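You operate a simulated robot arm through the tools that you are given. There is no shell and no other tool. Be economical: measure what you need, move in short steps, check, and stop when the job is done.

You are at the controls of a simulated robot arm. One attempt, no reset.

Task
Kit the job on the card in the white stand.
Fine: both rods on the card, the yellow-taped tube, then the 22 MM ring on it.

It is judged by the outcome, as a careful person would: the job done as asked, and still so three seconds after it is handed in. It fails if anything else is knocked over, pushed out of place, dropped, spilled or broken.

Robot
A 6-joint arm with a two-finger gripper, on a carriage that runs on a rail from [0.4, -108.4] to [-0.4, 125.6] (x, y) and turns from -3.473 to 2.321 rad about z. Base frame: it is fixed where the carriage stands at the start and does not move with it; the origin is on the floor, on the carriage's upright axis, x ahead of it, y to its left, z up; the surface under the hand at the start is at about z = 80. Lengths are in cm, angles in rad, forces in N, time in s.
Its first joint turns from -2.897 to 2.897 rad. Places, roughly: copper tube with a green tape (3x3x10 cm) [70, -60, 90]; copper tube with a yellow tape (3x3x11 cm) [70, -50, 90]; white kit stand [60, -40, 80]. Payload 5 kg.
The tool frame sits at the grasp point between the pads (the TCP): z along the fingers, y along the line on which they close. The tips reach 3 cm beyond it. The gripper opens to 17.6 cm. The gripper's body begins 15.3 cm behind the TCP.
Orientation is that of the tool frame in the base frame, as [roll, pitch, yaw] about the fixed x, y, z axes, in that order (R = Rz(yaw) Ry(pitch) Rx(roll)). With the fingers straight down and closing along the base's y, the tool's x points along the base's -x, its y along +y and its z along -z.

Tools
- The arm moves only by the tool nudge_tool. Its argument "steps" is text: rows parted by semicolons, each of 7 numbers parted by spaces: the shift along the tool's x, y, z in cm, then the turn, a rotation vector about the tool's x, y, z in degrees, then the closure in counts, from 0 (fully open) to 255 (shut). In form: dx dy dz ax ay az jaw; .... A call has 1 to 10 rows; each row shifts and turns the commanded pose from where the row before left it, along the tool's axes as they then stand. A row lasts 0.2 s, in which the tool goes at most 5 cm and 0.15 rad; a call with a longer step from one row to the next is refused whole, and so is a gripper value outside its range. Where a pose cannot be reached the arm comes as near as it can. A force on the tool above 40 N (or 10 N above the force at the start of the call, whichever is more), or a blocked arm, ends the call early, and 0.2 s more pass. Each finger halts on what it meets, pressing with about 25 N; the grip force reading is that of the motor and also rises with nothing between the fingers. The clock runs only during rows and for 0.2 s after the last one: add rows that do not move to give the fingers time. It gives the time, the measured TCP pose, the force on the tool (base axes), the opening and the grip force at its end, in the units of the frame above (readings bear some noise), with the torque about the TCP (base axes, N m) and any sound that the robot's microphone picked up.
- Cameras (640 x 400 px; columns grow to the right, rows downward): "scene" is now at [5.11, 16.09, 159.61]; the picture's right is [-0.71, -0.70, 0.00], its down [-0.40, 0.41, -0.82] and it looks along [0.57, -0.58, -0.58] (base axes); focal length 271 px, centre (320, 200). "wrist" rides on the gripper at [6.7, -0.9, -18.3] in the tool frame; the picture's right is [0.14, 0.99, 0.00], its down [-0.92, 0.13, -0.36] and it looks along [-0.36, 0.05, 0.93] (tool axes); focal length 251 px, centre (320, 200). There is no depth. A picture from a camera that has moved, and an enlarged one, comes with that camera's place and axes in the base frame and with its lens. The place of the scene camera against the robot may be out by one fixed shift of up to 2.5 cm in any direction.
- camera(camera): a new picture of that camera. It takes no simulated time.
- slide_trunk(by): slides the trunk up (or, below 0, down) by that many cm; the arm and the scene camera ride with it, the base frame stays. It gives what a move gives, with no picture.
- steer(legs): drives the robot by 1 to 6 legs, each [ahead, left, turn to the left] in cm, cm and rad, along the robot's own axes; the way and the turn of a leg run together, so that a leg with both is an arc; at most 150 cm and 3.142 rad a leg. The arm and the cameras ride along, it lands a little off, and it stops where it bumps. It keeps to its track: a leg is cut to what the track allows. It gives what a move gives.
- turn_head(pan, tilt): turns the head with the scene camera to pan (to the left, within 2.094 rad either way) and tilt (down, from -0.506 to 1.204), counted from straight ahead of the robot. It gives what a move gives.
- inspect(camera, box): a new picture of the part [left, top, right, bottom] of that camera's present view, enlarged. It takes no simulated time.
- sign_off(): hands the job in; it is judged then, once.

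Work in short steps. Places have to be worked out from the pictures, the camera data and where the tool is seen: move nearer, look again, correct. Check each grasp and each placing, and mend what went wrong. You have 120 turns and 78 pictures in all, those below and enlarged ones among them. Open the gripper and draw the arm clear of the work before you hand the job in, unless the task says otherwise; then end with one line.

The tools are called after "Request:" as name(argument=value, ...) on one line, values as JSON. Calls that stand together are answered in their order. nudge_tool: Moves the arm, as the interface text tells. Its arguments: {"type":"object","properties":{"steps":{"type":"string"}},"required":["steps"]} The other tools are called the same way: slide_trunk (by) slides the trunk up or down; steer (legs) drives the base; turn_head (pan, tilt) turns the head that bears the scene camera; camera (camera) takes a picture; inspect (camera, box) takes an enlarged picture of a part of a camera's view; sign_off () hands the job in.

At the start:

```text
time_s: 0.0
eef_pos: [76.2, -17.64, 109.01]
tool_rot: [3.141, 0.002, -3.141]
contact_force: [0.0, 0.3, 0.0]
torque: [-0.02, 0.03, -0.01]
finger_gap: 17.59
finger_force: 0.1
trunk travel left (down, up): [-15.0, 20.0]
robot x, y, heading: [0.57, 0.0, -0.001]
head pan, tilt: [-0.796, 0.614]
```

scene: 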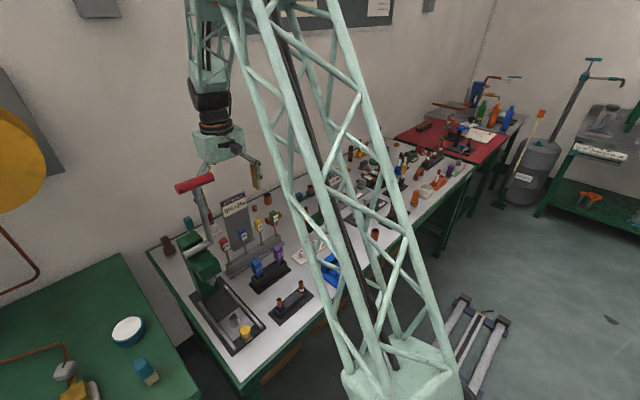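
wrist: 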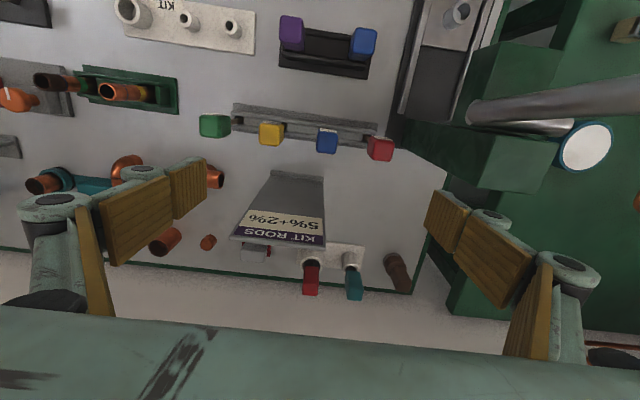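

I look closer at the card and the bench from the wrist camera first.

Request:
inspect(camera="wrist", box=[180, 80, 440, 310])

Request:
inspect(camera="scene", box=[140, 170, 400, 370])

Request:
inspect(camera="wrist", box=[0, 0, 400, 250])

```text
1.74 times, centred on (310, 195) of wrist
camera zoom: at [69.6, -18.64, 127.19], right [-0.14, 0.99, 0.0], down [0.92, 0.13, 0.36], along [0.36, 0.05, -0.93], focal length 437 px, centre (337, 209)
```

zoom: 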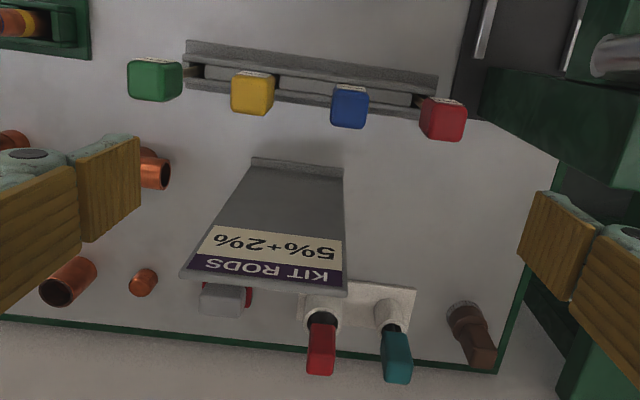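

```text
2.00 times, centred on (270, 270) of scene
camera zoom: at [5.11, 16.09, 159.61], right [-0.71, -0.7, 0.0], down [-0.4, 0.41, -0.82], along [0.57, -0.58, -0.58], focal length 543 px, centre (420, 60)
```

zoom: 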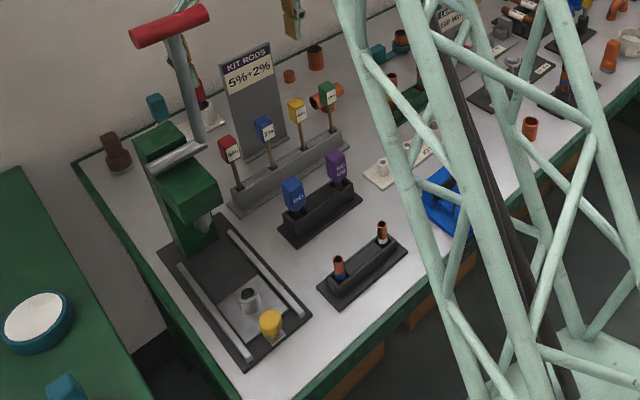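

```text
1.60 times, centred on (200, 125) of wrist
camera zoom: at [69.6, -18.64, 127.19], right [-0.14, 0.99, 0.0], down [0.92, 0.13, 0.36], along [0.36, 0.05, -0.93], focal length 402 px, centre (512, 320)
```

zoom: 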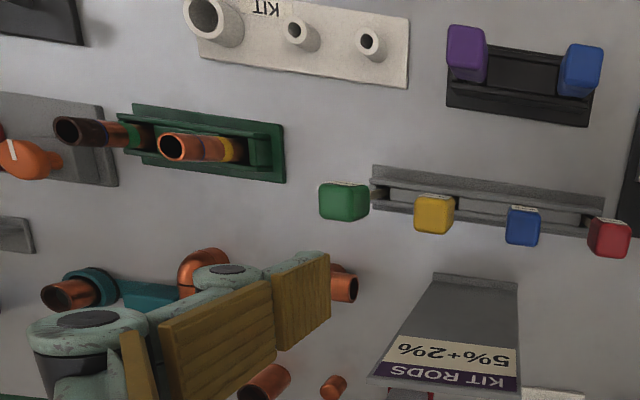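

The card reads 5%+2%. I zoom on the rod flags and the racks.

Request:
inspect(camera="scene", box=[225, 200, 325, 262])

Request:
inspect(camera="scene", box=[240, 235, 350, 325])

Request:
inspect(camera="scene", box=[310, 140, 480, 250])

```text
6.40 times, centred on (275, 231) of scene
camera zoom: at [5.11, 16.09, 159.61], right [-0.71, -0.7, 0.0], down [-0.4, 0.41, -0.82], along [0.57, -0.58, -0.58], focal length 1737 px, centre (608, 2)
```

zoom: 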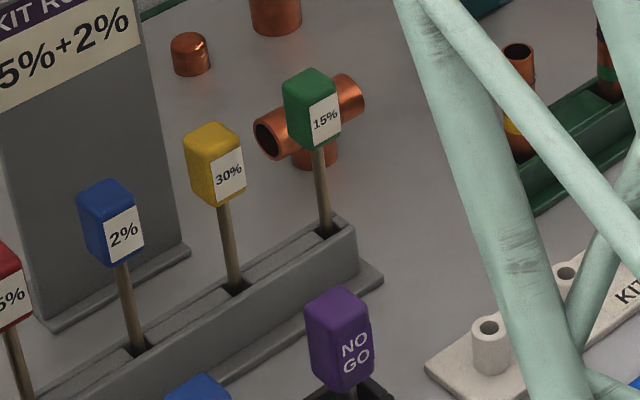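

```text
4.44 times, centred on (295, 280) of scene
camera zoom: at [5.11, 16.09, 159.61], right [-0.71, -0.7, 0.0], down [-0.4, 0.41, -0.82], along [0.57, -0.58, -0.58], focal length 1206 px, centre (431, -156)
```

zoom: 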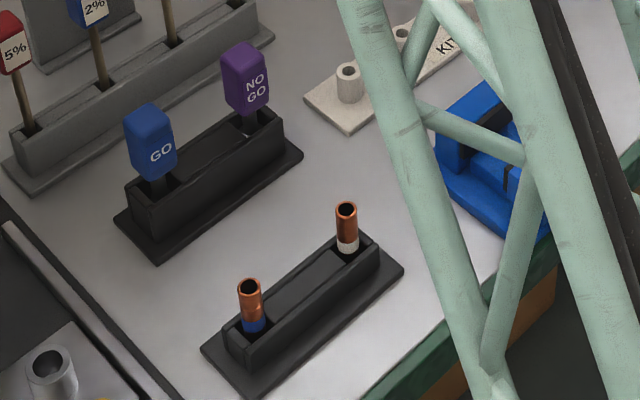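

```text
3.64 times, centred on (395, 195) of scene
camera zoom: at [5.11, 16.09, 159.61], right [-0.71, -0.7, 0.0], down [-0.4, 0.41, -0.82], along [0.57, -0.58, -0.58], focal length 987 px, centre (47, 218)
```

zoom: 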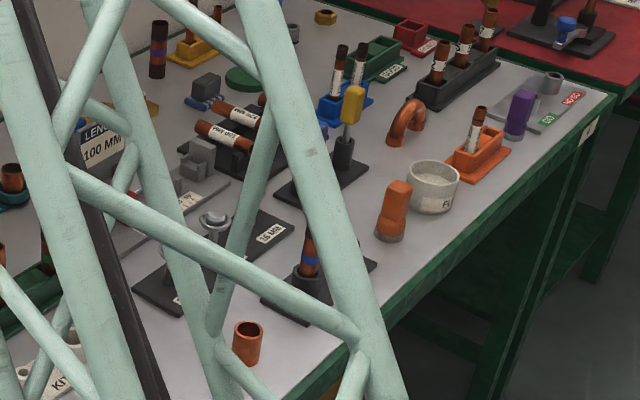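

Red is 5 %, blue is 2 %; the kit stand has one large socket and two small ones. I drive along the rail to −y so the wrist camera views the stand, the tubes and the ring posts.

Request:
steer(legs=[[0, -38, 0]])

Request:
camera(camera="wrist")

Request:
camera(camera="scene")

```text
time_s: 2.4
eef_pos: [76.55, -53.46, 108.91]
tool_rot: [3.139, -0.002, -3.131]
contact_force: [0.2, 0.5, -0.2]
torque: [0.01, 0.02, -0.01]
finger_gap: 17.61
finger_force: 0.1
trunk travel left (down, up): [-15.0, 20.0]
robot x, y, heading: [-0.31, -36.71, 0.011]
head pan, tilt: [-0.796, 0.614]
```

```text
69 pictures are left
camera wrist: at [69.9, -54.57, 127.19], right [-0.15, 0.99, 0.0], down [0.92, 0.14, 0.36], along [0.36, 0.05, -0.93], focal length 251 px, centre (320, 200)
```

wrist: 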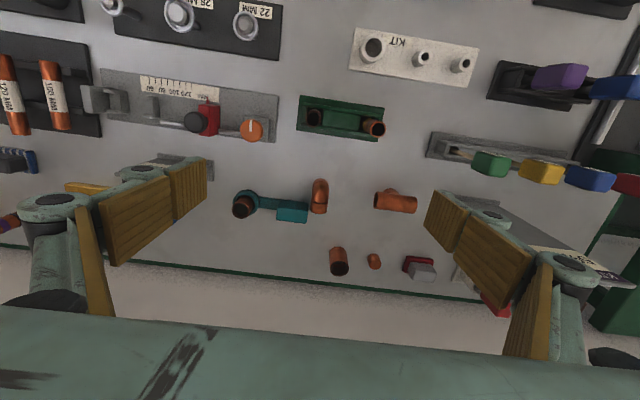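

```text
68 pictures are left
camera scene: at [5.08, -20.49, 159.61], right [-0.71, -0.71, 0.0], down [-0.41, 0.41, -0.82], along [0.58, -0.58, -0.58], focal length 271 px, centre (320, 200)
```

scene: 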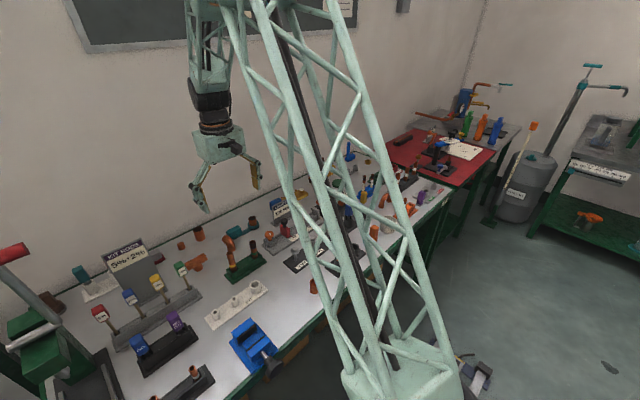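

The ring rack is at the top left of the wrist view. I zoom on it, the tubes and the kit stand.

Request:
inspect(camera="wrist", box=[90, 0, 290, 125])

Request:
inspect(camera="wrist", box=[280, 20, 490, 150])

Request:
inspect(camera="scene", box=[190, 200, 330, 290])

```text
3.20 times, centred on (190, 62) of wrist
camera zoom: at [69.9, -54.57, 127.19], right [-0.15, 0.99, 0.0], down [0.92, 0.14, 0.36], along [0.36, 0.05, -0.93], focal length 805 px, centre (736, 640)
```

zoom: 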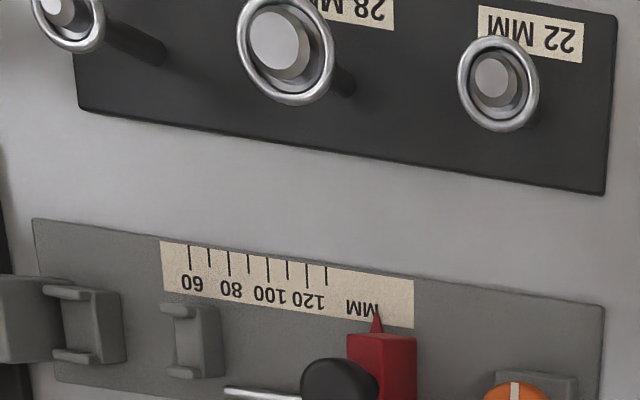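

```text
3.05 times, centred on (385, 85) of wrist
camera zoom: at [69.9, -54.57, 127.19], right [-0.15, 0.99, 0.0], down [0.92, 0.14, 0.36], along [0.36, 0.05, -0.93], focal length 766 px, centre (122, 550)
```

zoom: 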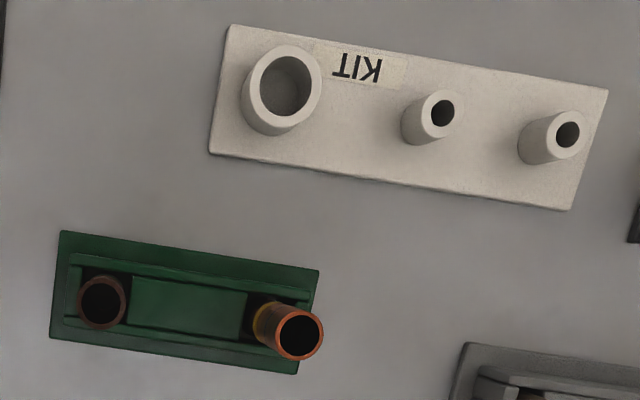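

```text
4.44 times, centred on (260, 245) of scene
camera zoom: at [5.08, -20.49, 159.61], right [-0.71, -0.71, 0.0], down [-0.41, 0.41, -0.82], along [0.58, -0.58, -0.58], focal length 1206 px, centre (587, 0)
```

zoom: 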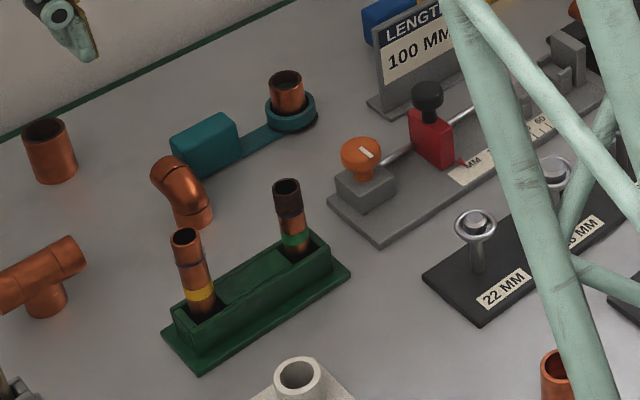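

Ring target is the 22 MM post; the yellow-taped tube is the nearer one (y≈−46). I turn the hand 90° so it closes along x (clear of neighbours), raising it and narrowing the gap.

Request:
nudge_tool(steps="0 0 -0.4 0 0 8.5 165;0 0 -0.4 0 0 8.5 165;0 0 -0.4 0 0 8.5 165;0 0 -0.4 0 0 8.5 165;0 0 -0.4 0 0 8.5 165;0 0 -0.4 0 0 8.5 165;0 0 -0.4 0 0 8.5 165;0 0 -0.4 0 0 8.5 165;0 0 -0.4 0 0 8.5 165;0 0 -0.4 0 0 8.5 165")

```text
time_s: 4.6
eef_pos: [76.57, -53.34, 112.85]
tool_rot: [3.141, 0.0, 1.668]
contact_force: [0.2, -0.3, -1.1]
torque: [0.0, 0.02, 0.0]
finger_gap: 6.21
finger_force: 0.1
trunk travel left (down, up): [-15.0, 20.0]
robot x, y, heading: [-0.1, -36.87, 0.014]
head pan, tilt: [-0.796, 0.614]
```

Finish the turn and travel over the blue rod.

Request:
nudge_tool(steps="0 0 0 0 0 5.56 165;5 -0.35 0 0 0 0 165;5 -0.35 0 0 0 0 165;5 -0.35 0 0 0 0 165;5 -0.35 0 0 0 0 165;5 -0.35 0 0 0 0 165;5 -0.35 0 0 0 0 165;5 -0.35 0 0 0 0 165;1 0 0 0 0 0 165;0 0 0 0 0 0 165")

Request:
camera(camera="wrist")

Request:
camera(camera="scene")

```text
refused: row 2 steps farther than a row can; nothing moved
```

```text
64 pictures are left
camera wrist: at [75.04, -46.87, 131.11], right [0.97, 0.23, 0.0], down [0.22, -0.91, 0.36], along [0.08, -0.35, -0.93], focal length 251 px, centre (320, 200)
```

wrist: 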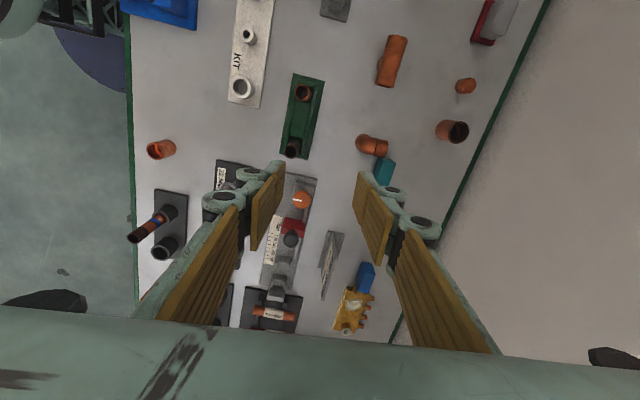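

```text
63 pictures are left
camera scene: at [5.09, -20.5, 159.61], right [-0.71, -0.71, 0.0], down [-0.41, 0.41, -0.82], along [0.58, -0.58, -0.58], focal length 271 px, centre (320, 200)
```

scene: 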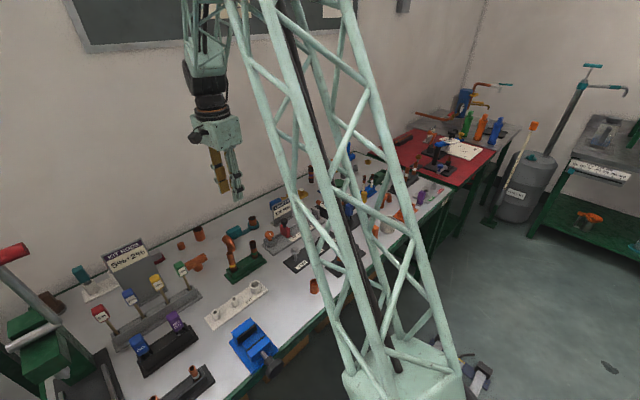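

Step length slightly too long; repeat with 4.9.

Request:
nudge_tool(steps="0 0 0 0 0 5.56 165;4.9 -0.35 0 0 0 0 165;4.9 -0.35 0 0 0 0 165;4.9 -0.35 0 0 0 0 165;4.9 -0.35 0 0 0 0 165;4.9 -0.35 0 0 0 0 165;4.9 -0.35 0 0 0 0 165;4.9 -0.35 0 0 0 0 165;1.8 0 0 0 0 0 165;0 0 0 0 0 0 165")

Request:
camera(camera="wrist")

Request:
camera(camera="scene")

```text
time_s: 6.8
eef_pos: [74.08, -17.51, 113.19]
tool_rot: [-3.14, 0.0, 1.57]
contact_force: [-0.2, 0.1, -0.1]
torque: [-0.02, -0.03, 0.01]
finger_gap: 6.2
finger_force: 0.1
trunk travel left (down, up): [-15.0, 20.0]
robot x, y, heading: [0.04, -36.81, 0.006]
head pan, tilt: [-0.796, 0.614]
```

```text
62 pictures are left
camera wrist: at [73.11, -10.77, 131.4], right [0.99, 0.14, 0.0], down [0.13, -0.92, 0.36], along [0.05, -0.36, -0.93], focal length 251 px, centre (320, 200)
```

wrist: 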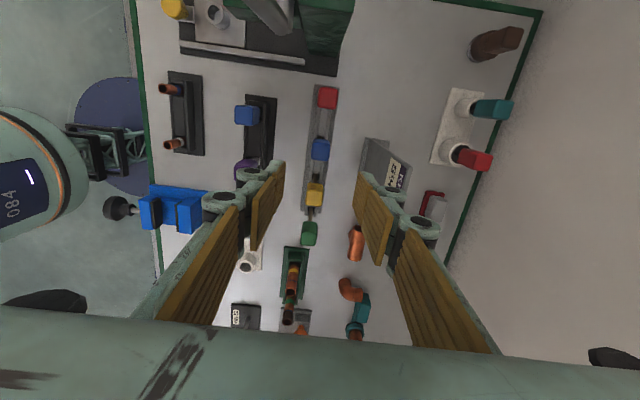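

```text
61 pictures are left
camera scene: at [5.08, -20.49, 159.61], right [-0.71, -0.71, 0.0], down [-0.41, 0.41, -0.82], along [0.58, -0.58, -0.58], focal length 271 px, centre (320, 200)
```

scene: 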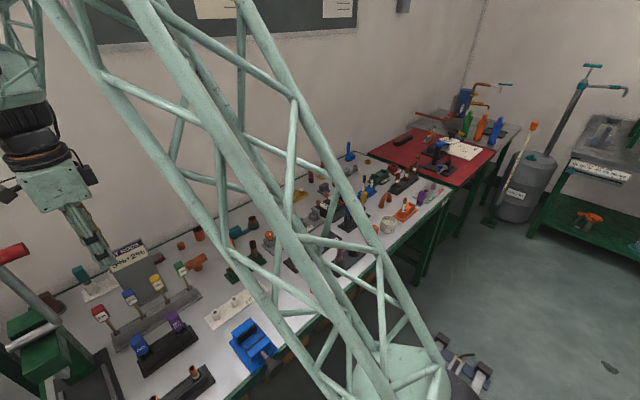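

Triangulating both wrist views: blue cap at about (74.0, −17.2, 95), red at (73.9, −10.1, 95), spaced 7 cm. I descend part-way above blue and look.

Request:
nudge_tool(steps="0.3 -0.05 4 0 0 0 165;0 0 4 0 0 0 165;0 0 2 0 0 0 165")

Request:
camera(camera="wrist")

Request:
turn_head(pan=-0.25, tilt=0.75)

Request:
camera(camera="scene")

```text
time_s: 7.6
eef_pos: [73.97, -17.26, 103.14]
tool_rot: [-3.141, 0.002, 1.57]
contact_force: [-0.1, 0.1, -0.1]
torque: [0.01, 0.09, -0.02]
finger_gap: 6.19
finger_force: 0.1
trunk travel left (down, up): [-15.0, 20.0]
robot x, y, heading: [-0.15, -36.43, 0.013]
head pan, tilt: [-0.796, 0.614]
```

```text
60 pictures are left
camera wrist: at [73.05, -10.54, 121.37], right [0.99, 0.14, 0.0], down [0.13, -0.92, 0.36], along [0.05, -0.36, -0.93], focal length 251 px, centre (320, 200)
```

wrist: 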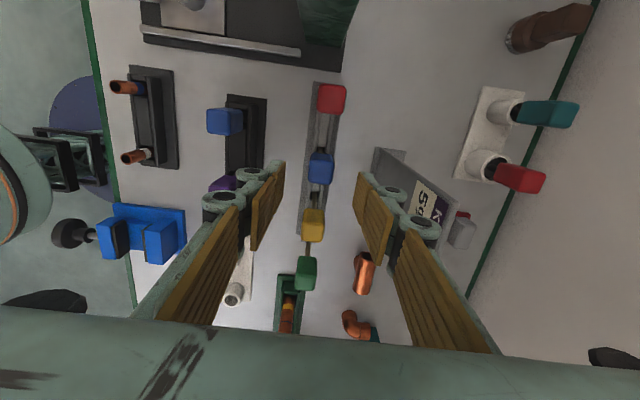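

```text
time_s: 8.6
eef_pos: [73.92, -17.24, 103.2]
tool_rot: [3.141, 0.0, 1.569]
contact_force: [-0.5, -0.8, 0.0]
torque: [0.0, 0.0, 0.02]
finger_gap: 6.21
finger_force: 0.0
trunk travel left (down, up): [-15.0, 20.0]
robot x, y, heading: [0.15, -36.98, 0.019]
head pan, tilt: [-0.25, 0.75]
```

```text
59 pictures are left
camera scene: at [6.91, -16.25, 158.45], right [-0.24, -0.97, 0.0], down [-0.66, 0.16, -0.73], along [0.71, -0.17, -0.68], focal length 271 px, centre (320, 200)
```

scene: 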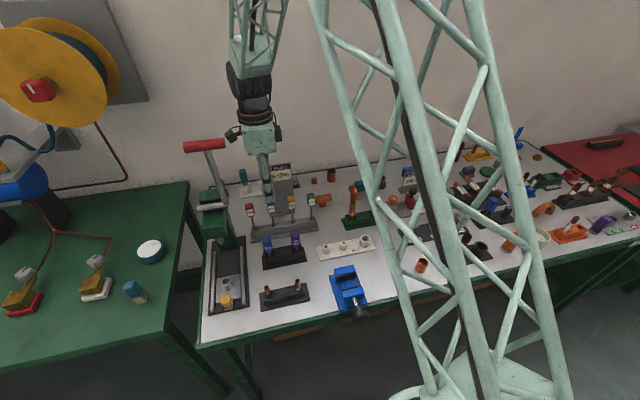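

Zoom at the fingers and the blue cap from both cameras.

Request:
inspect(camera="wrist", box=[240, 70, 400, 190])

Request:
inspect(camera="scene", box=[230, 140, 340, 240])

```text
3.33 times, centred on (320, 130) of wrist
camera zoom: at [73.0, -10.56, 121.44], right [0.99, 0.14, 0.0], down [0.13, -0.92, 0.36], along [0.05, -0.36, -0.93], focal length 838 px, centre (320, 433)
```

zoom: 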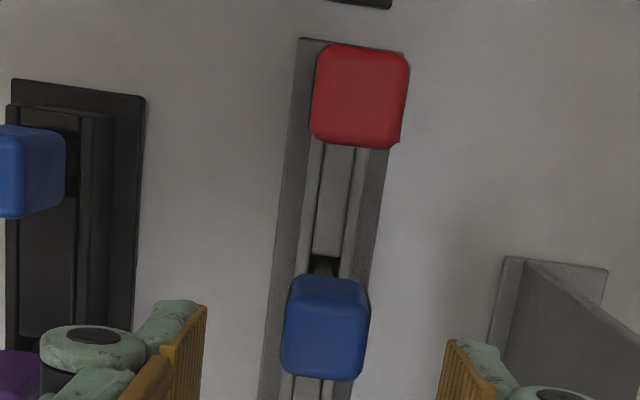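

```text
4.00 times, centred on (285, 190) of scene
camera zoom: at [6.91, -16.25, 158.45], right [-0.24, -0.97, 0.0], down [-0.66, 0.16, -0.73], along [0.71, -0.17, -0.68], focal length 1086 px, centre (460, 240)
```

zoom: 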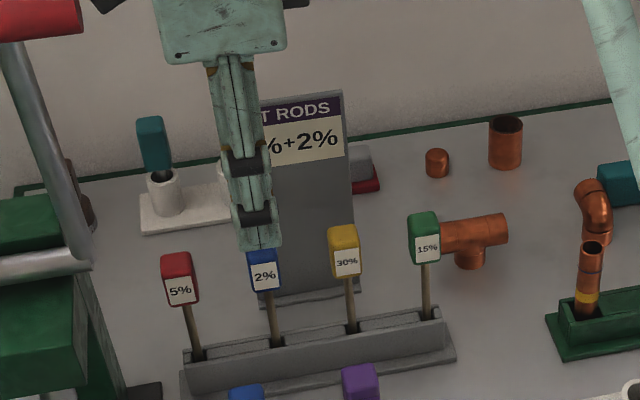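

Blue cap sits between the pads laterally. I lower to z≈95 and close on the cap.

Request:
nudge_tool(steps="0 0.1 4 0 0 0 165;0 0 4 0 0 0 165;0 0 0 0 0 0 165;0 0 0 0 0 0 255;0 0 0 0 0 0 255;0 0 0 0 0 0 255;0 0 0 0 0 0 255")

Request:
inspect(camera="scene", box=[230, 140, 340, 240])

Request:
camera(camera="wrist")

```text
time_s: 10.2
eef_pos: [73.91, -16.99, 95.11]
tool_rot: [3.14, 0.0, 1.571]
contact_force: [0.0, 1.1, -0.6]
torque: [0.0, 0.02, 0.0]
finger_gap: 2.51
finger_force: 24.9
trunk travel left (down, up): [-15.0, 20.0]
robot x, y, heading: [0.22, -36.59, 0.012]
head pan, tilt: [-0.25, 0.75]
```

```text
4.00 times, centred on (285, 190) of scene
camera zoom: at [6.92, -16.25, 158.45], right [-0.24, -0.97, 0.0], down [-0.66, 0.16, -0.73], along [0.71, -0.17, -0.68], focal length 1086 px, centre (460, 240)
```

zoom: 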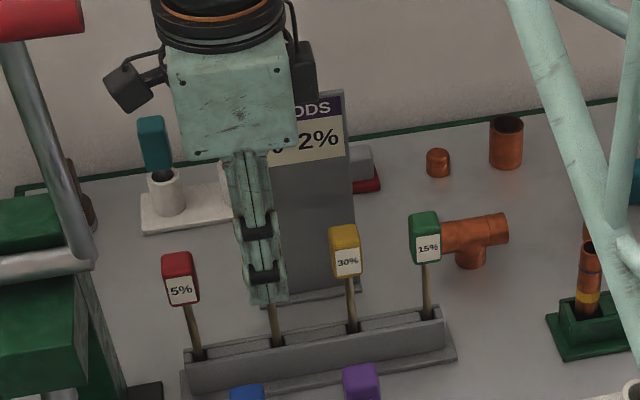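

```text
55 pictures are left
camera wrist: at [73.0, -10.44, 113.4], right [0.99, 0.14, 0.0], down [0.13, -0.92, 0.36], along [0.05, -0.36, -0.93], focal length 251 px, centre (320, 200)
```

wrist: 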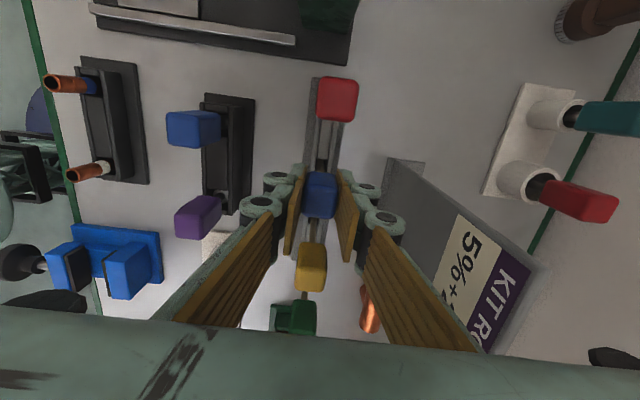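

Cap gripped (gap 2.5). Lift straight up and look at the rod.

Request:
nudge_tool(steps="0 0 -3 0 0 0 255;0 0 -4 0 0 0 255;0 0 -4 0 0 0 255;0 0 -4 0 0 0 255;0 0 0 0 0 0 255")

Request:
inspect(camera="scene", box=[220, 120, 380, 260])

Request:
inspect(camera="wrist", box=[200, 100, 440, 250])

```text
time_s: 11.4
eef_pos: [73.99, -16.85, 110.19]
tool_rot: [3.14, 0.001, 1.57]
contact_force: [-0.6, 0.4, -0.2]
torque: [0.01, -0.14, -0.04]
finger_gap: 2.49
finger_force: 25.0
trunk travel left (down, up): [-15.0, 20.0]
robot x, y, heading: [0.13, -36.47, 0.006]
head pan, tilt: [-0.25, 0.75]
```

```text
2.86 times, centred on (300, 190) of scene
camera zoom: at [6.83, -16.26, 158.45], right [-0.24, -0.97, 0.0], down [-0.66, 0.16, -0.73], along [0.71, -0.17, -0.68], focal length 775 px, centre (377, 229)
```

zoom: 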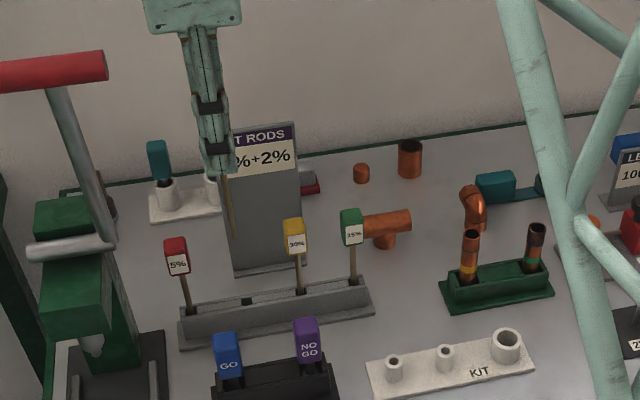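

```text
2.67 times, centred on (320, 175) of wrist
camera zoom: at [73.01, -10.28, 128.44], right [0.99, 0.14, 0.0], down [0.13, -0.92, 0.36], along [0.05, -0.36, -0.93], focal length 670 px, centre (320, 267)
```

zoom: 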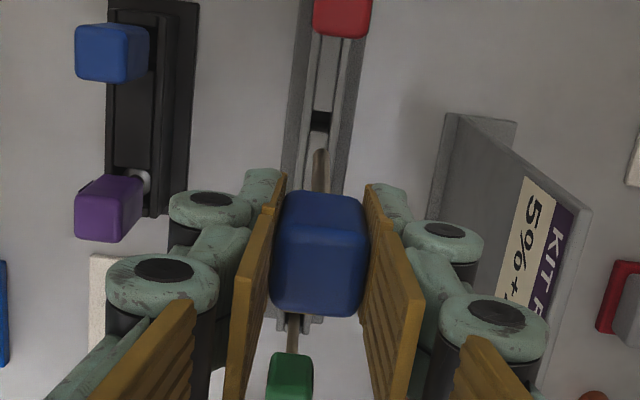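

Rod hangs vertical, tip about 14.8 cm below the TCP. Kit small holes I compute at about (61.1, −39.6) and (61.1, −33.1), large at (61.3, −47.9). Raise, and travel above the middle hole.

Request:
nudge_tool(steps="0 0 -4.8 0 0 0 255;0 -4 0 0 0 0 255;-4 -2.5 0 0 0 0 255;-4 -2.5 0 0 0 0 255;-4 -2.5 0 0 0 0 255;-4 -1.4 0 0 0 0 255;-4 0 0 0 0 0 255;-2.75 0 0 0 0 0 255;0 0 4 0 0 0 255;0 0 3 0 0 0 255")

Request:
inspect(camera="wrist", box=[240, 100, 400, 200])

Request:
camera(camera="scene")

```text
time_s: 13.6
eef_pos: [61.22, -39.95, 107.72]
tool_rot: [3.141, 0.001, 1.57]
contact_force: [-0.1, -0.4, -0.5]
torque: [0.0, 0.04, -0.02]
finger_gap: 2.5
finger_force: 25.4
trunk travel left (down, up): [-15.0, 20.0]
robot x, y, heading: [0.05, -36.3, 0.019]
head pan, tilt: [-0.25, 0.75]
```

```text
4.00 times, centred on (320, 150) of wrist
camera zoom: at [60.25, -33.39, 125.91], right [0.99, 0.14, 0.0], down [0.13, -0.92, 0.36], along [0.05, -0.36, -0.93], focal length 1006 px, centre (320, 400)
```

zoom: 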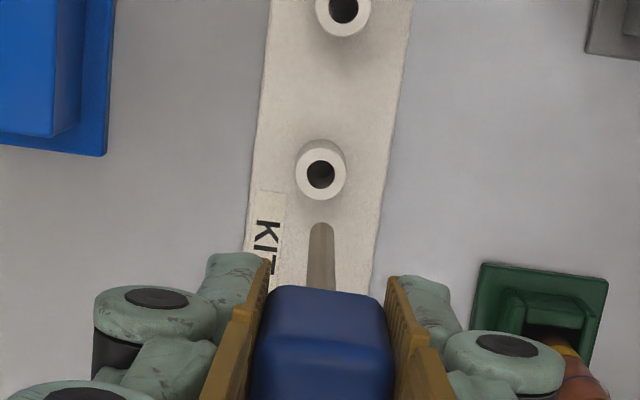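

```text
51 pictures are left
camera scene: at [6.94, -16.24, 158.44], right [-0.24, -0.97, 0.0], down [-0.66, 0.16, -0.73], along [0.71, -0.17, -0.68], focal length 271 px, centre (320, 200)
```

scene: 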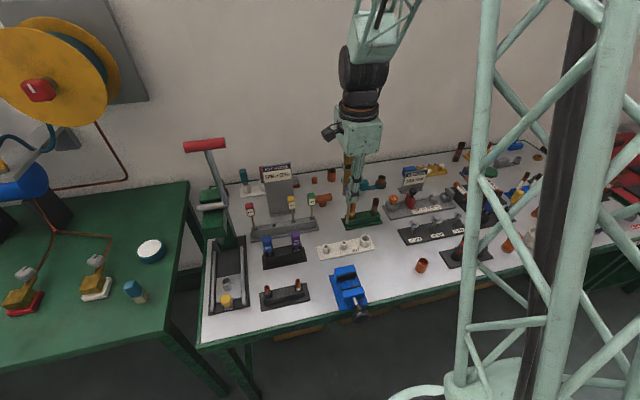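

Tip and hole agree in x. Descend 5.5 cm so the tip nears the socket, and look again.

Request:
nudge_tool(steps="0.15 0 3 0 0 0 255;0 0 2.5 0 0 0 255;0 0 0 0 0 0 255")

Request:
inspect(camera="wrist", box=[240, 100, 400, 200])

Request:
inspect(camera="scene", box=[300, 170, 400, 270])

```text
time_s: 14.4
eef_pos: [61.41, -39.56, 102.02]
tool_rot: [3.141, 0.001, 1.57]
contact_force: [0.3, -0.4, -1.9]
torque: [0.01, 0.24, 0.0]
finger_gap: 2.5
finger_force: 24.7
trunk travel left (down, up): [-15.0, 20.0]
robot x, y, heading: [0.2, -36.83, 0.011]
head pan, tilt: [-0.25, 0.75]
```

```text
4.00 times, centred on (320, 150) of wrist
camera zoom: at [60.46, -33.02, 120.36], right [0.99, 0.14, 0.0], down [0.13, -0.92, 0.36], along [0.05, -0.36, -0.93], focal length 1006 px, centre (320, 400)
```

zoom: 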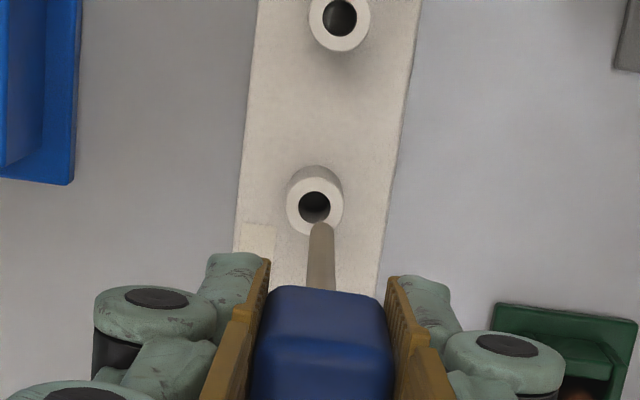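

```text
4.00 times, centred on (350, 220) of scene
camera zoom: at [7.05, -16.25, 158.45], right [-0.24, -0.97, 0.0], down [-0.66, 0.16, -0.73], along [0.71, -0.17, -0.68], focal length 1086 px, centre (200, 120)
```

zoom: 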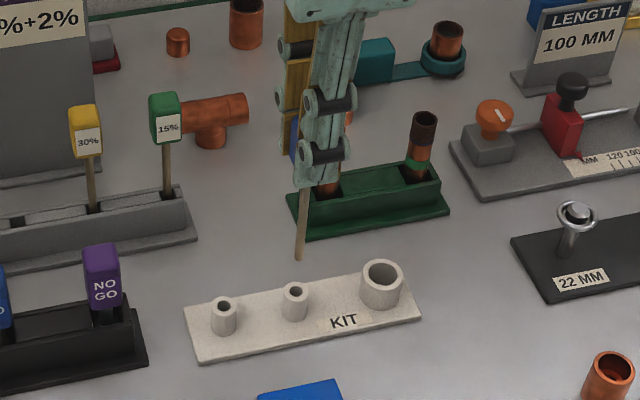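

Tip is ≈0.23 cm too far in +x by the picture. Correct and lower 2 cm, look again.

Request:
nudge_tool(steps="0 -0.23 0 0 0 0 255;0 0 1.8 0 0 0 255;0 0 0 0 0 0 255")

Request:
inspect(camera="wrist", box=[280, 125, 360, 175])

Request:
inspect(camera="scene", box=[340, 215, 410, 265])

```text
time_s: 15.2
eef_pos: [60.85, -39.71, 100.33]
tool_rot: [-3.141, 0.0, 1.571]
contact_force: [1.7, -0.7, -0.6]
torque: [-0.01, 0.09, 0.01]
finger_gap: 2.53
finger_force: 25.0
trunk travel left (down, up): [-15.0, 20.0]
robot x, y, heading: [0.23, -36.39, 0.01]
head pan, tilt: [-0.25, 0.75]
```

```text
8.00 times, centred on (320, 150) of wrist
camera zoom: at [59.94, -33.07, 118.66], right [0.99, 0.14, 0.0], down [0.13, -0.92, 0.36], along [0.05, -0.36, -0.93], focal length 2012 px, centre (320, 600)
```

zoom: 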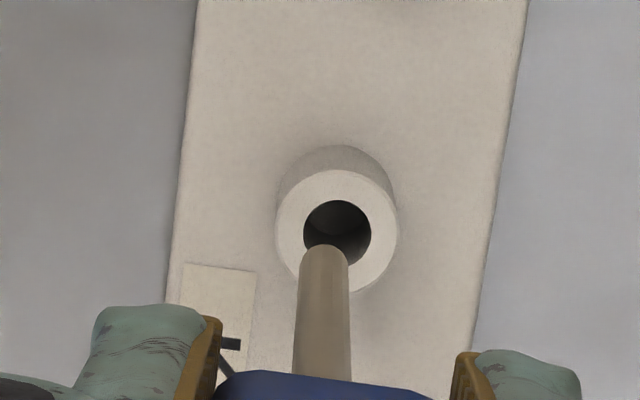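

```text
8.00 times, centred on (375, 240) of scene
camera zoom: at [6.97, -16.25, 158.45], right [-0.24, -0.97, 0.0], down [-0.66, 0.16, -0.73], along [0.71, -0.17, -0.68], focal length 2171 px, centre (-120, -120)
```

zoom: 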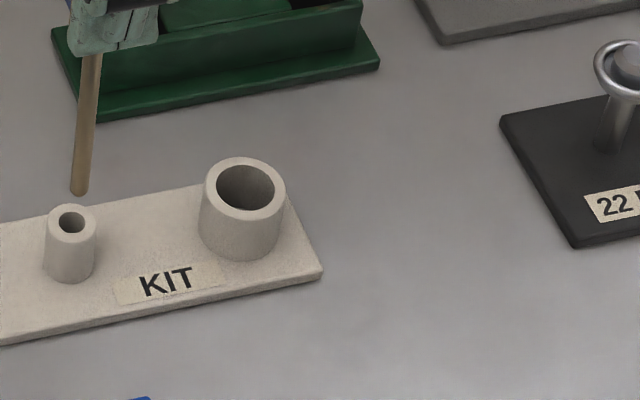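

Now hole is ≈0.2 cm +x and ≈0.12 cm +y from the tip. Correct, lower slightly, check.

Request:
nudge_tool(steps="0.12 0.2 0 0 0 0 255;0 0 0.5 0 0 0 255;0 0 0 0 0 0 255")

Request:
inspect(camera="wrist", box=[280, 125, 360, 175])

Request:
inspect(camera="scene", box=[330, 215, 400, 265])

```text
time_s: 16.0
eef_pos: [61.09, -39.61, 99.86]
tool_rot: [-3.141, 0.0, 1.57]
contact_force: [1.1, 0.2, -0.4]
torque: [0.01, 0.0, 0.03]
finger_gap: 2.49
finger_force: 25.3
trunk travel left (down, up): [-15.0, 20.0]
robot x, y, heading: [-0.08, -36.76, 0.011]
head pan, tilt: [-0.25, 0.75]
```

```text
8.00 times, centred on (320, 150) of wrist
camera zoom: at [60.2, -33.05, 118.15], right [0.99, 0.14, 0.0], down [0.13, -0.92, 0.36], along [0.05, -0.36, -0.93], focal length 2012 px, centre (320, 600)
```

zoom: 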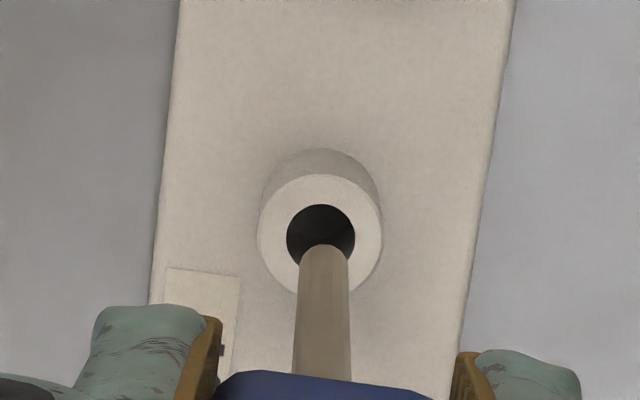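

```text
8.00 times, centred on (365, 240) of scene
camera zoom: at [6.94, -16.25, 158.45], right [-0.24, -0.97, 0.0], down [-0.66, 0.16, -0.73], along [0.71, -0.17, -0.68], focal length 2171 px, centre (-40, -120)
```

zoom: 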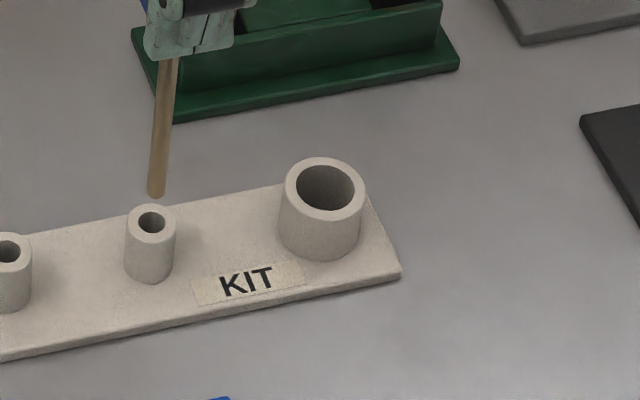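

Pictures nearly aligned; zoom more on both views to judge the remaining few millimetres.

Request:
inspect(camera="scene", box=[338, 220, 370, 252])

```text
12.50 times, centred on (354, 236) of scene
camera zoom: at [6.94, -16.25, 158.45], right [-0.24, -0.97, 0.0], down [-0.66, 0.16, -0.73], along [0.71, -0.17, -0.68], focal length 3392 px, centre (-105, -250)
```

zoom: 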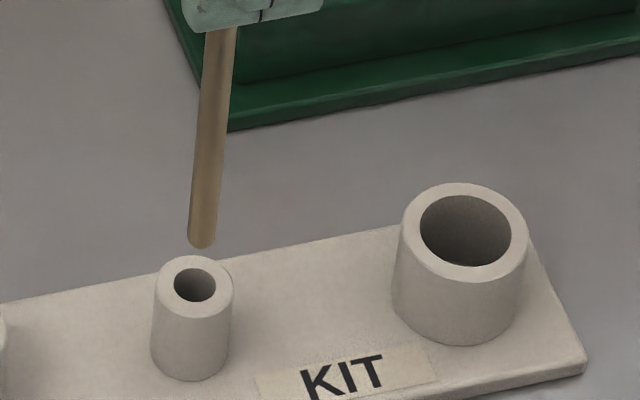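

Both views: the tip is off about +0.07 x and −0.12 y, rim about 1.8 cm below it. Correct and lower gently past the rim.

Request:
nudge_tool(steps="0.12 -0.07 0 0 0 0 255;0 0 1.0 0 0 0 255;0 0 0.8 0 0 0 255;0 0 0.7 0 0 0 255;0 0 0 0 0 0 255")

Request:
inspect(camera="scene", box=[338, 220, 370, 252])

Request:
inspect(camera="wrist", box=[280, 125, 360, 175])

```text
time_s: 17.2
eef_pos: [61.02, -39.39, 97.37]
tool_rot: [3.141, -0.001, 1.572]
contact_force: [0.4, 0.1, -1.4]
torque: [-0.03, -0.03, -0.01]
finger_gap: 2.5
finger_force: 25.2
trunk travel left (down, up): [-15.0, 20.0]
robot x, y, heading: [0.12, -36.76, 0.01]
head pan, tilt: [-0.25, 0.75]
```

```text
12.50 times, centred on (354, 236) of scene
camera zoom: at [6.93, -16.25, 158.45], right [-0.24, -0.97, 0.0], down [-0.66, 0.16, -0.73], along [0.71, -0.17, -0.68], focal length 3392 px, centre (-105, -250)
```

zoom: 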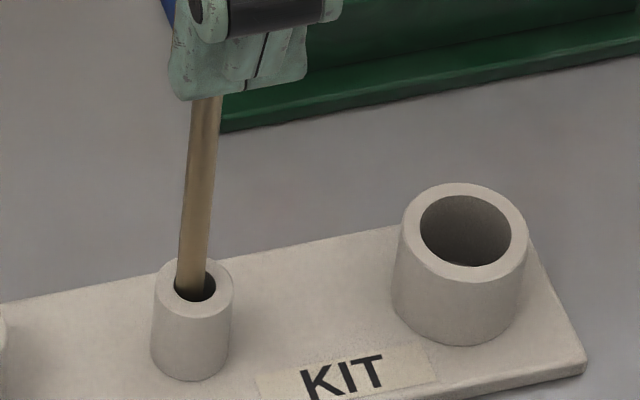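

```text
8.00 times, centred on (320, 150) of wrist
camera zoom: at [60.17, -32.83, 115.71], right [0.99, 0.14, 0.0], down [0.13, -0.92, 0.36], along [0.05, -0.36, -0.93], focal length 2012 px, centre (320, 600)
```

zoom: 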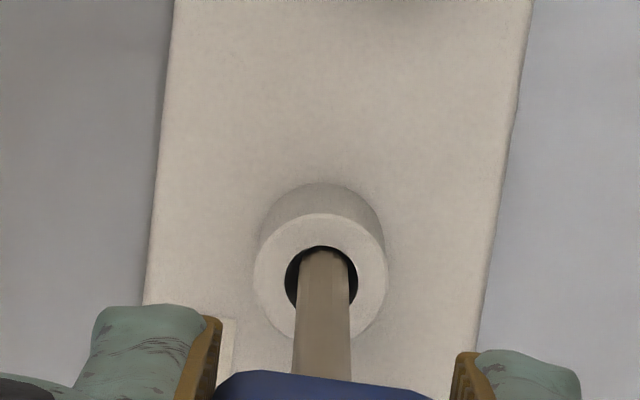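

Tip is inside the socket. Lower on slowly, shifting 0.05 cm to centre.

Request:
nudge_tool(steps="-0.06 0 0.4 0 0 0 255;0 0 0.4 0 0 0 255;0 0 0.3 0 0 0 255;0 0 0 0 0 0 255")

```text
time_s: 18.2
eef_pos: [61.11, -39.48, 96.38]
tool_rot: [-3.141, 0.0, 1.57]
contact_force: [-0.4, 0.2, -0.6]
torque: [0.03, -0.01, 0.01]
finger_gap: 2.54
finger_force: 25.3
trunk travel left (down, up): [-15.0, 20.0]
robot x, y, heading: [-0.14, -36.92, 0.011]
head pan, tilt: [-0.25, 0.75]
```

No contact yet; continue down in small steps.

Request:
nudge_tool(steps="0 0 0.3 0 0 0 255;0 0 0.3 0 0 0 255;0 0 0 0 0 0 255")

Request:
inspect(camera="scene", box=[338, 210, 370, 252])

```text
time_s: 19.0
eef_pos: [61.15, -39.51, 95.69]
tool_rot: [3.14, -0.002, 1.571]
contact_force: [0.6, -0.4, -0.8]
torque: [-0.02, 0.03, 0.0]
finger_gap: 2.51
finger_force: 24.9
trunk travel left (down, up): [-15.0, 20.0]
robot x, y, heading: [-0.18, -36.86, 0.006]
head pan, tilt: [-0.25, 0.75]
```

```text
9.52 times, centred on (354, 231) of scene
camera zoom: at [6.93, -16.25, 158.45], right [-0.24, -0.97, 0.0], down [-0.66, 0.16, -0.73], along [0.71, -0.17, -0.68], focal length 2585 px, centre (-4, -95)
```

zoom: 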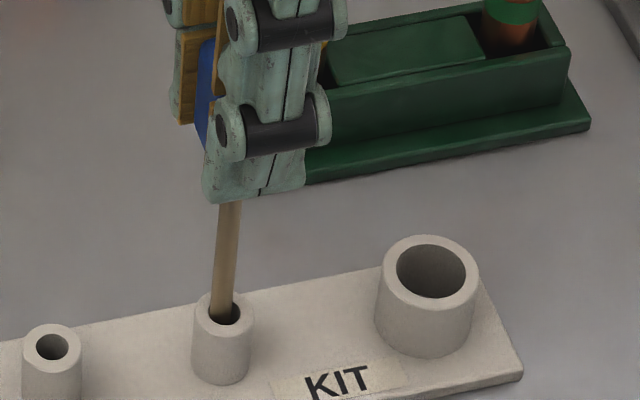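

Still free; continue to the floor of the socket.

Request:
nudge_tool(steps="0 0 0.3 0 0 0 255;0 0 0.3 0 0 0 255;0 0 0 0 0 0 255")

```text
time_s: 19.8
eef_pos: [61.14, -39.43, 95.1]
tool_rot: [-3.141, 0.0, 1.572]
contact_force: [-0.3, -4.7, -1.3]
torque: [-0.42, -0.04, 0.05]
finger_gap: 2.52
finger_force: 25.1
trunk travel left (down, up): [-15.0, 20.0]
robot x, y, heading: [0.01, -36.57, 0.015]
head pan, tilt: [-0.25, 0.75]
```

A sideways force of −4.7 N in y: the rod leans on the +y wall. Ease −y 0.1 and lower a little more.

Request:
nudge_tool(steps="-0.1 0 0 0 0 0 255;0 0 0.3 0 0 0 255;0 0 0 0 0 0 255")

```text
time_s: 20.6
eef_pos: [61.17, -39.37, 94.99]
tool_rot: [3.138, 0.0, 1.571]
contact_force: [0.6, -0.4, 22.5]
torque: [-0.05, -0.01, -0.01]
finger_gap: 2.5
finger_force: 25.4
trunk travel left (down, up): [-15.0, 20.0]
robot x, y, heading: [-0.11, -36.71, 0.009]
head pan, tilt: [-0.25, 0.75]
```

Floor reached (22 N). Ease up slightly and open.

Request:
nudge_tool(steps="0 0 -0.2 0 0 0 255;0 0 0 0 0 0 200;0 0 0 0 0 0 165;0 0 0 0 0 0 165;0 0 0 0 0 0 165")

Request:
inspect(camera="scene", box=[330, 190, 390, 252])

Request:
camera(camera="wrist")

```text
time_s: 21.8
eef_pos: [61.23, -39.39, 95.04]
tool_rot: [3.141, 0.002, 1.571]
contact_force: [-0.8, 0.2, -0.5]
torque: [0.0, 0.0, 0.0]
finger_gap: 6.23
finger_force: 0.0
trunk travel left (down, up): [-15.0, 20.0]
robot x, y, heading: [0.06, -36.56, 0.013]
head pan, tilt: [-0.25, 0.75]
```

```text
6.45 times, centred on (360, 221) of scene
camera zoom: at [6.91, -16.25, 158.45], right [-0.24, -0.97, 0.0], down [-0.66, 0.16, -0.73], along [0.71, -0.17, -0.68], focal length 1751 px, centre (62, 64)
```

zoom: 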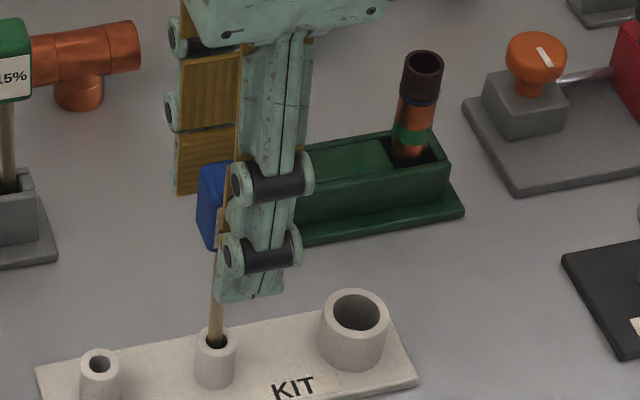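

```text
39 pictures are left
camera wrist: at [60.27, -32.96, 113.32], right [0.99, 0.14, 0.0], down [0.13, -0.92, 0.36], along [0.05, -0.36, -0.93], focal length 251 px, centre (320, 200)
```

wrist: 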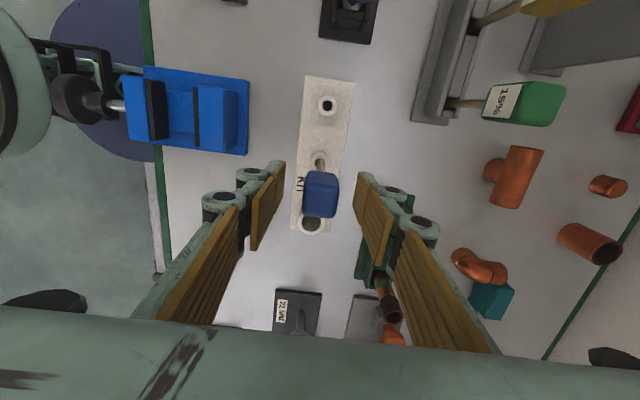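

Blue 2 % rod stands in the middle socket. Rise and go to the red rod (same offset plus 7 cm in y).

Request:
nudge_tool(steps="0 0 -4.9 0 0 0 165;0 0 -4.9 0 0 0 165;0 0 -4.9 0 0 0 165;4.214 1.857 0 0 0 0 165;4.214 1.857 0 0 0 0 165;4.214 1.857 0 0 0 0 165;4.214 1.857 0 0 0 0 165;4.214 1.857 0 0 0 0 165;4.214 1.857 0 0 0 0 165;4.214 1.857 0 0 0 0 165")

Request:
nudge_tool(steps="0 0 4 0 0 0 165;0 0 2.5 0 0 0 165;0 0 0 0 0 0 165")

Request:
inspect(camera="wrist", box=[240, 70, 400, 190])

```text
time_s: 23.9
eef_pos: [72.6, -14.29, 109.29]
tool_rot: [-3.132, 0.009, 1.576]
contact_force: [4.1, -5.1, -2.1]
torque: [0.64, 0.5, 0.07]
finger_gap: 6.21
finger_force: 0.1
trunk travel left (down, up): [-15.0, 20.0]
robot x, y, heading: [0.0, -36.56, 0.007]
head pan, tilt: [-0.25, 0.75]
stopped in row 10: the force on the tool passed its limit at 108 N (the readings are from after the stop); the commanded pose is now the measured one
```

```text
time_s: 24.7
eef_pos: [72.73, -14.25, 102.94]
tool_rot: [-3.133, 0.008, 1.578]
contact_force: [-0.1, 0.0, -0.4]
torque: [-0.03, 0.08, -0.02]
finger_gap: 6.2
finger_force: 0.1
trunk travel left (down, up): [-15.0, 20.0]
robot x, y, heading: [-0.11, -36.51, 0.006]
head pan, tilt: [-0.25, 0.75]
```

```text
3.33 times, centred on (320, 130) of wrist
camera zoom: at [71.9, -7.43, 121.17], right [0.99, 0.14, -0.01], down [0.14, -0.92, 0.37], along [0.04, -0.37, -0.93], focal length 838 px, centre (320, 433)
```

zoom: 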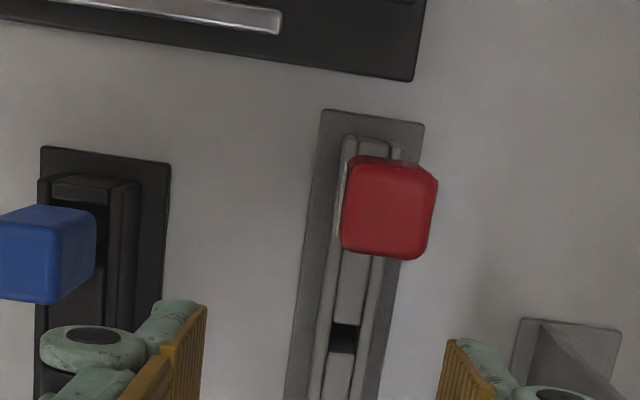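

Something was struck at 108 N — probably the press lever with the camera/body. Look at the scene.

Request:
inspect(camera="scene", box=[170, 100, 410, 320])

```text
1.82 times, centred on (290, 210) of scene
camera zoom: at [7.01, -16.26, 158.45], right [-0.24, -0.97, 0.0], down [-0.66, 0.16, -0.73], along [0.71, -0.18, -0.68], focal length 493 px, centre (374, 182)
```

zoom: 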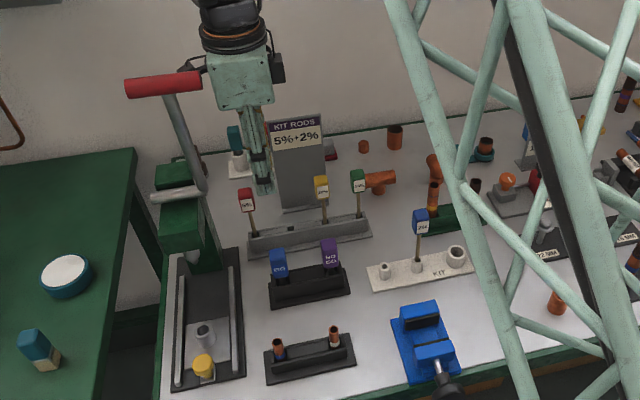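

The wrist camera touched the press lever's handle; nothing seems displaced and the blue rod stands. I'll tilt the hand 30° about its closing axis (body leaning to −y) so it clears the handle when taking the red rod.

Request:
nudge_tool(steps="0 0 0 -0.14 7.6 0.09 165;0 0 0 -0.14 7.6 0.09 165;0 0 0 -0.14 7.6 0.09 165;0 0 0 -0.14 7.6 0.09 165;0 0 0 0 0 0 165")

Request:
camera(camera="wrist")

```text
time_s: 25.9
eef_pos: [72.55, -14.35, 102.91]
tool_rot: [3.141, -0.523, 1.565]
contact_force: [0.2, -0.5, -0.9]
torque: [0.15, 0.09, 0.03]
finger_gap: 6.2
finger_force: 0.2
trunk travel left (down, up): [-15.0, 20.0]
robot x, y, heading: [0.07, -36.68, 0.009]
head pan, tilt: [-0.25, 0.75]
```

```text
36 pictures are left
camera wrist: at [71.67, -17.75, 122.04], right [0.99, 0.12, 0.07], down [0.13, -0.98, -0.15], along [0.05, 0.15, -0.99], focal length 251 px, centre (320, 200)
```

wrist: 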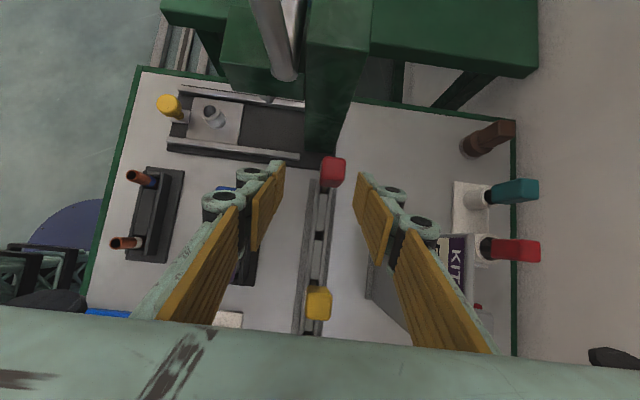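

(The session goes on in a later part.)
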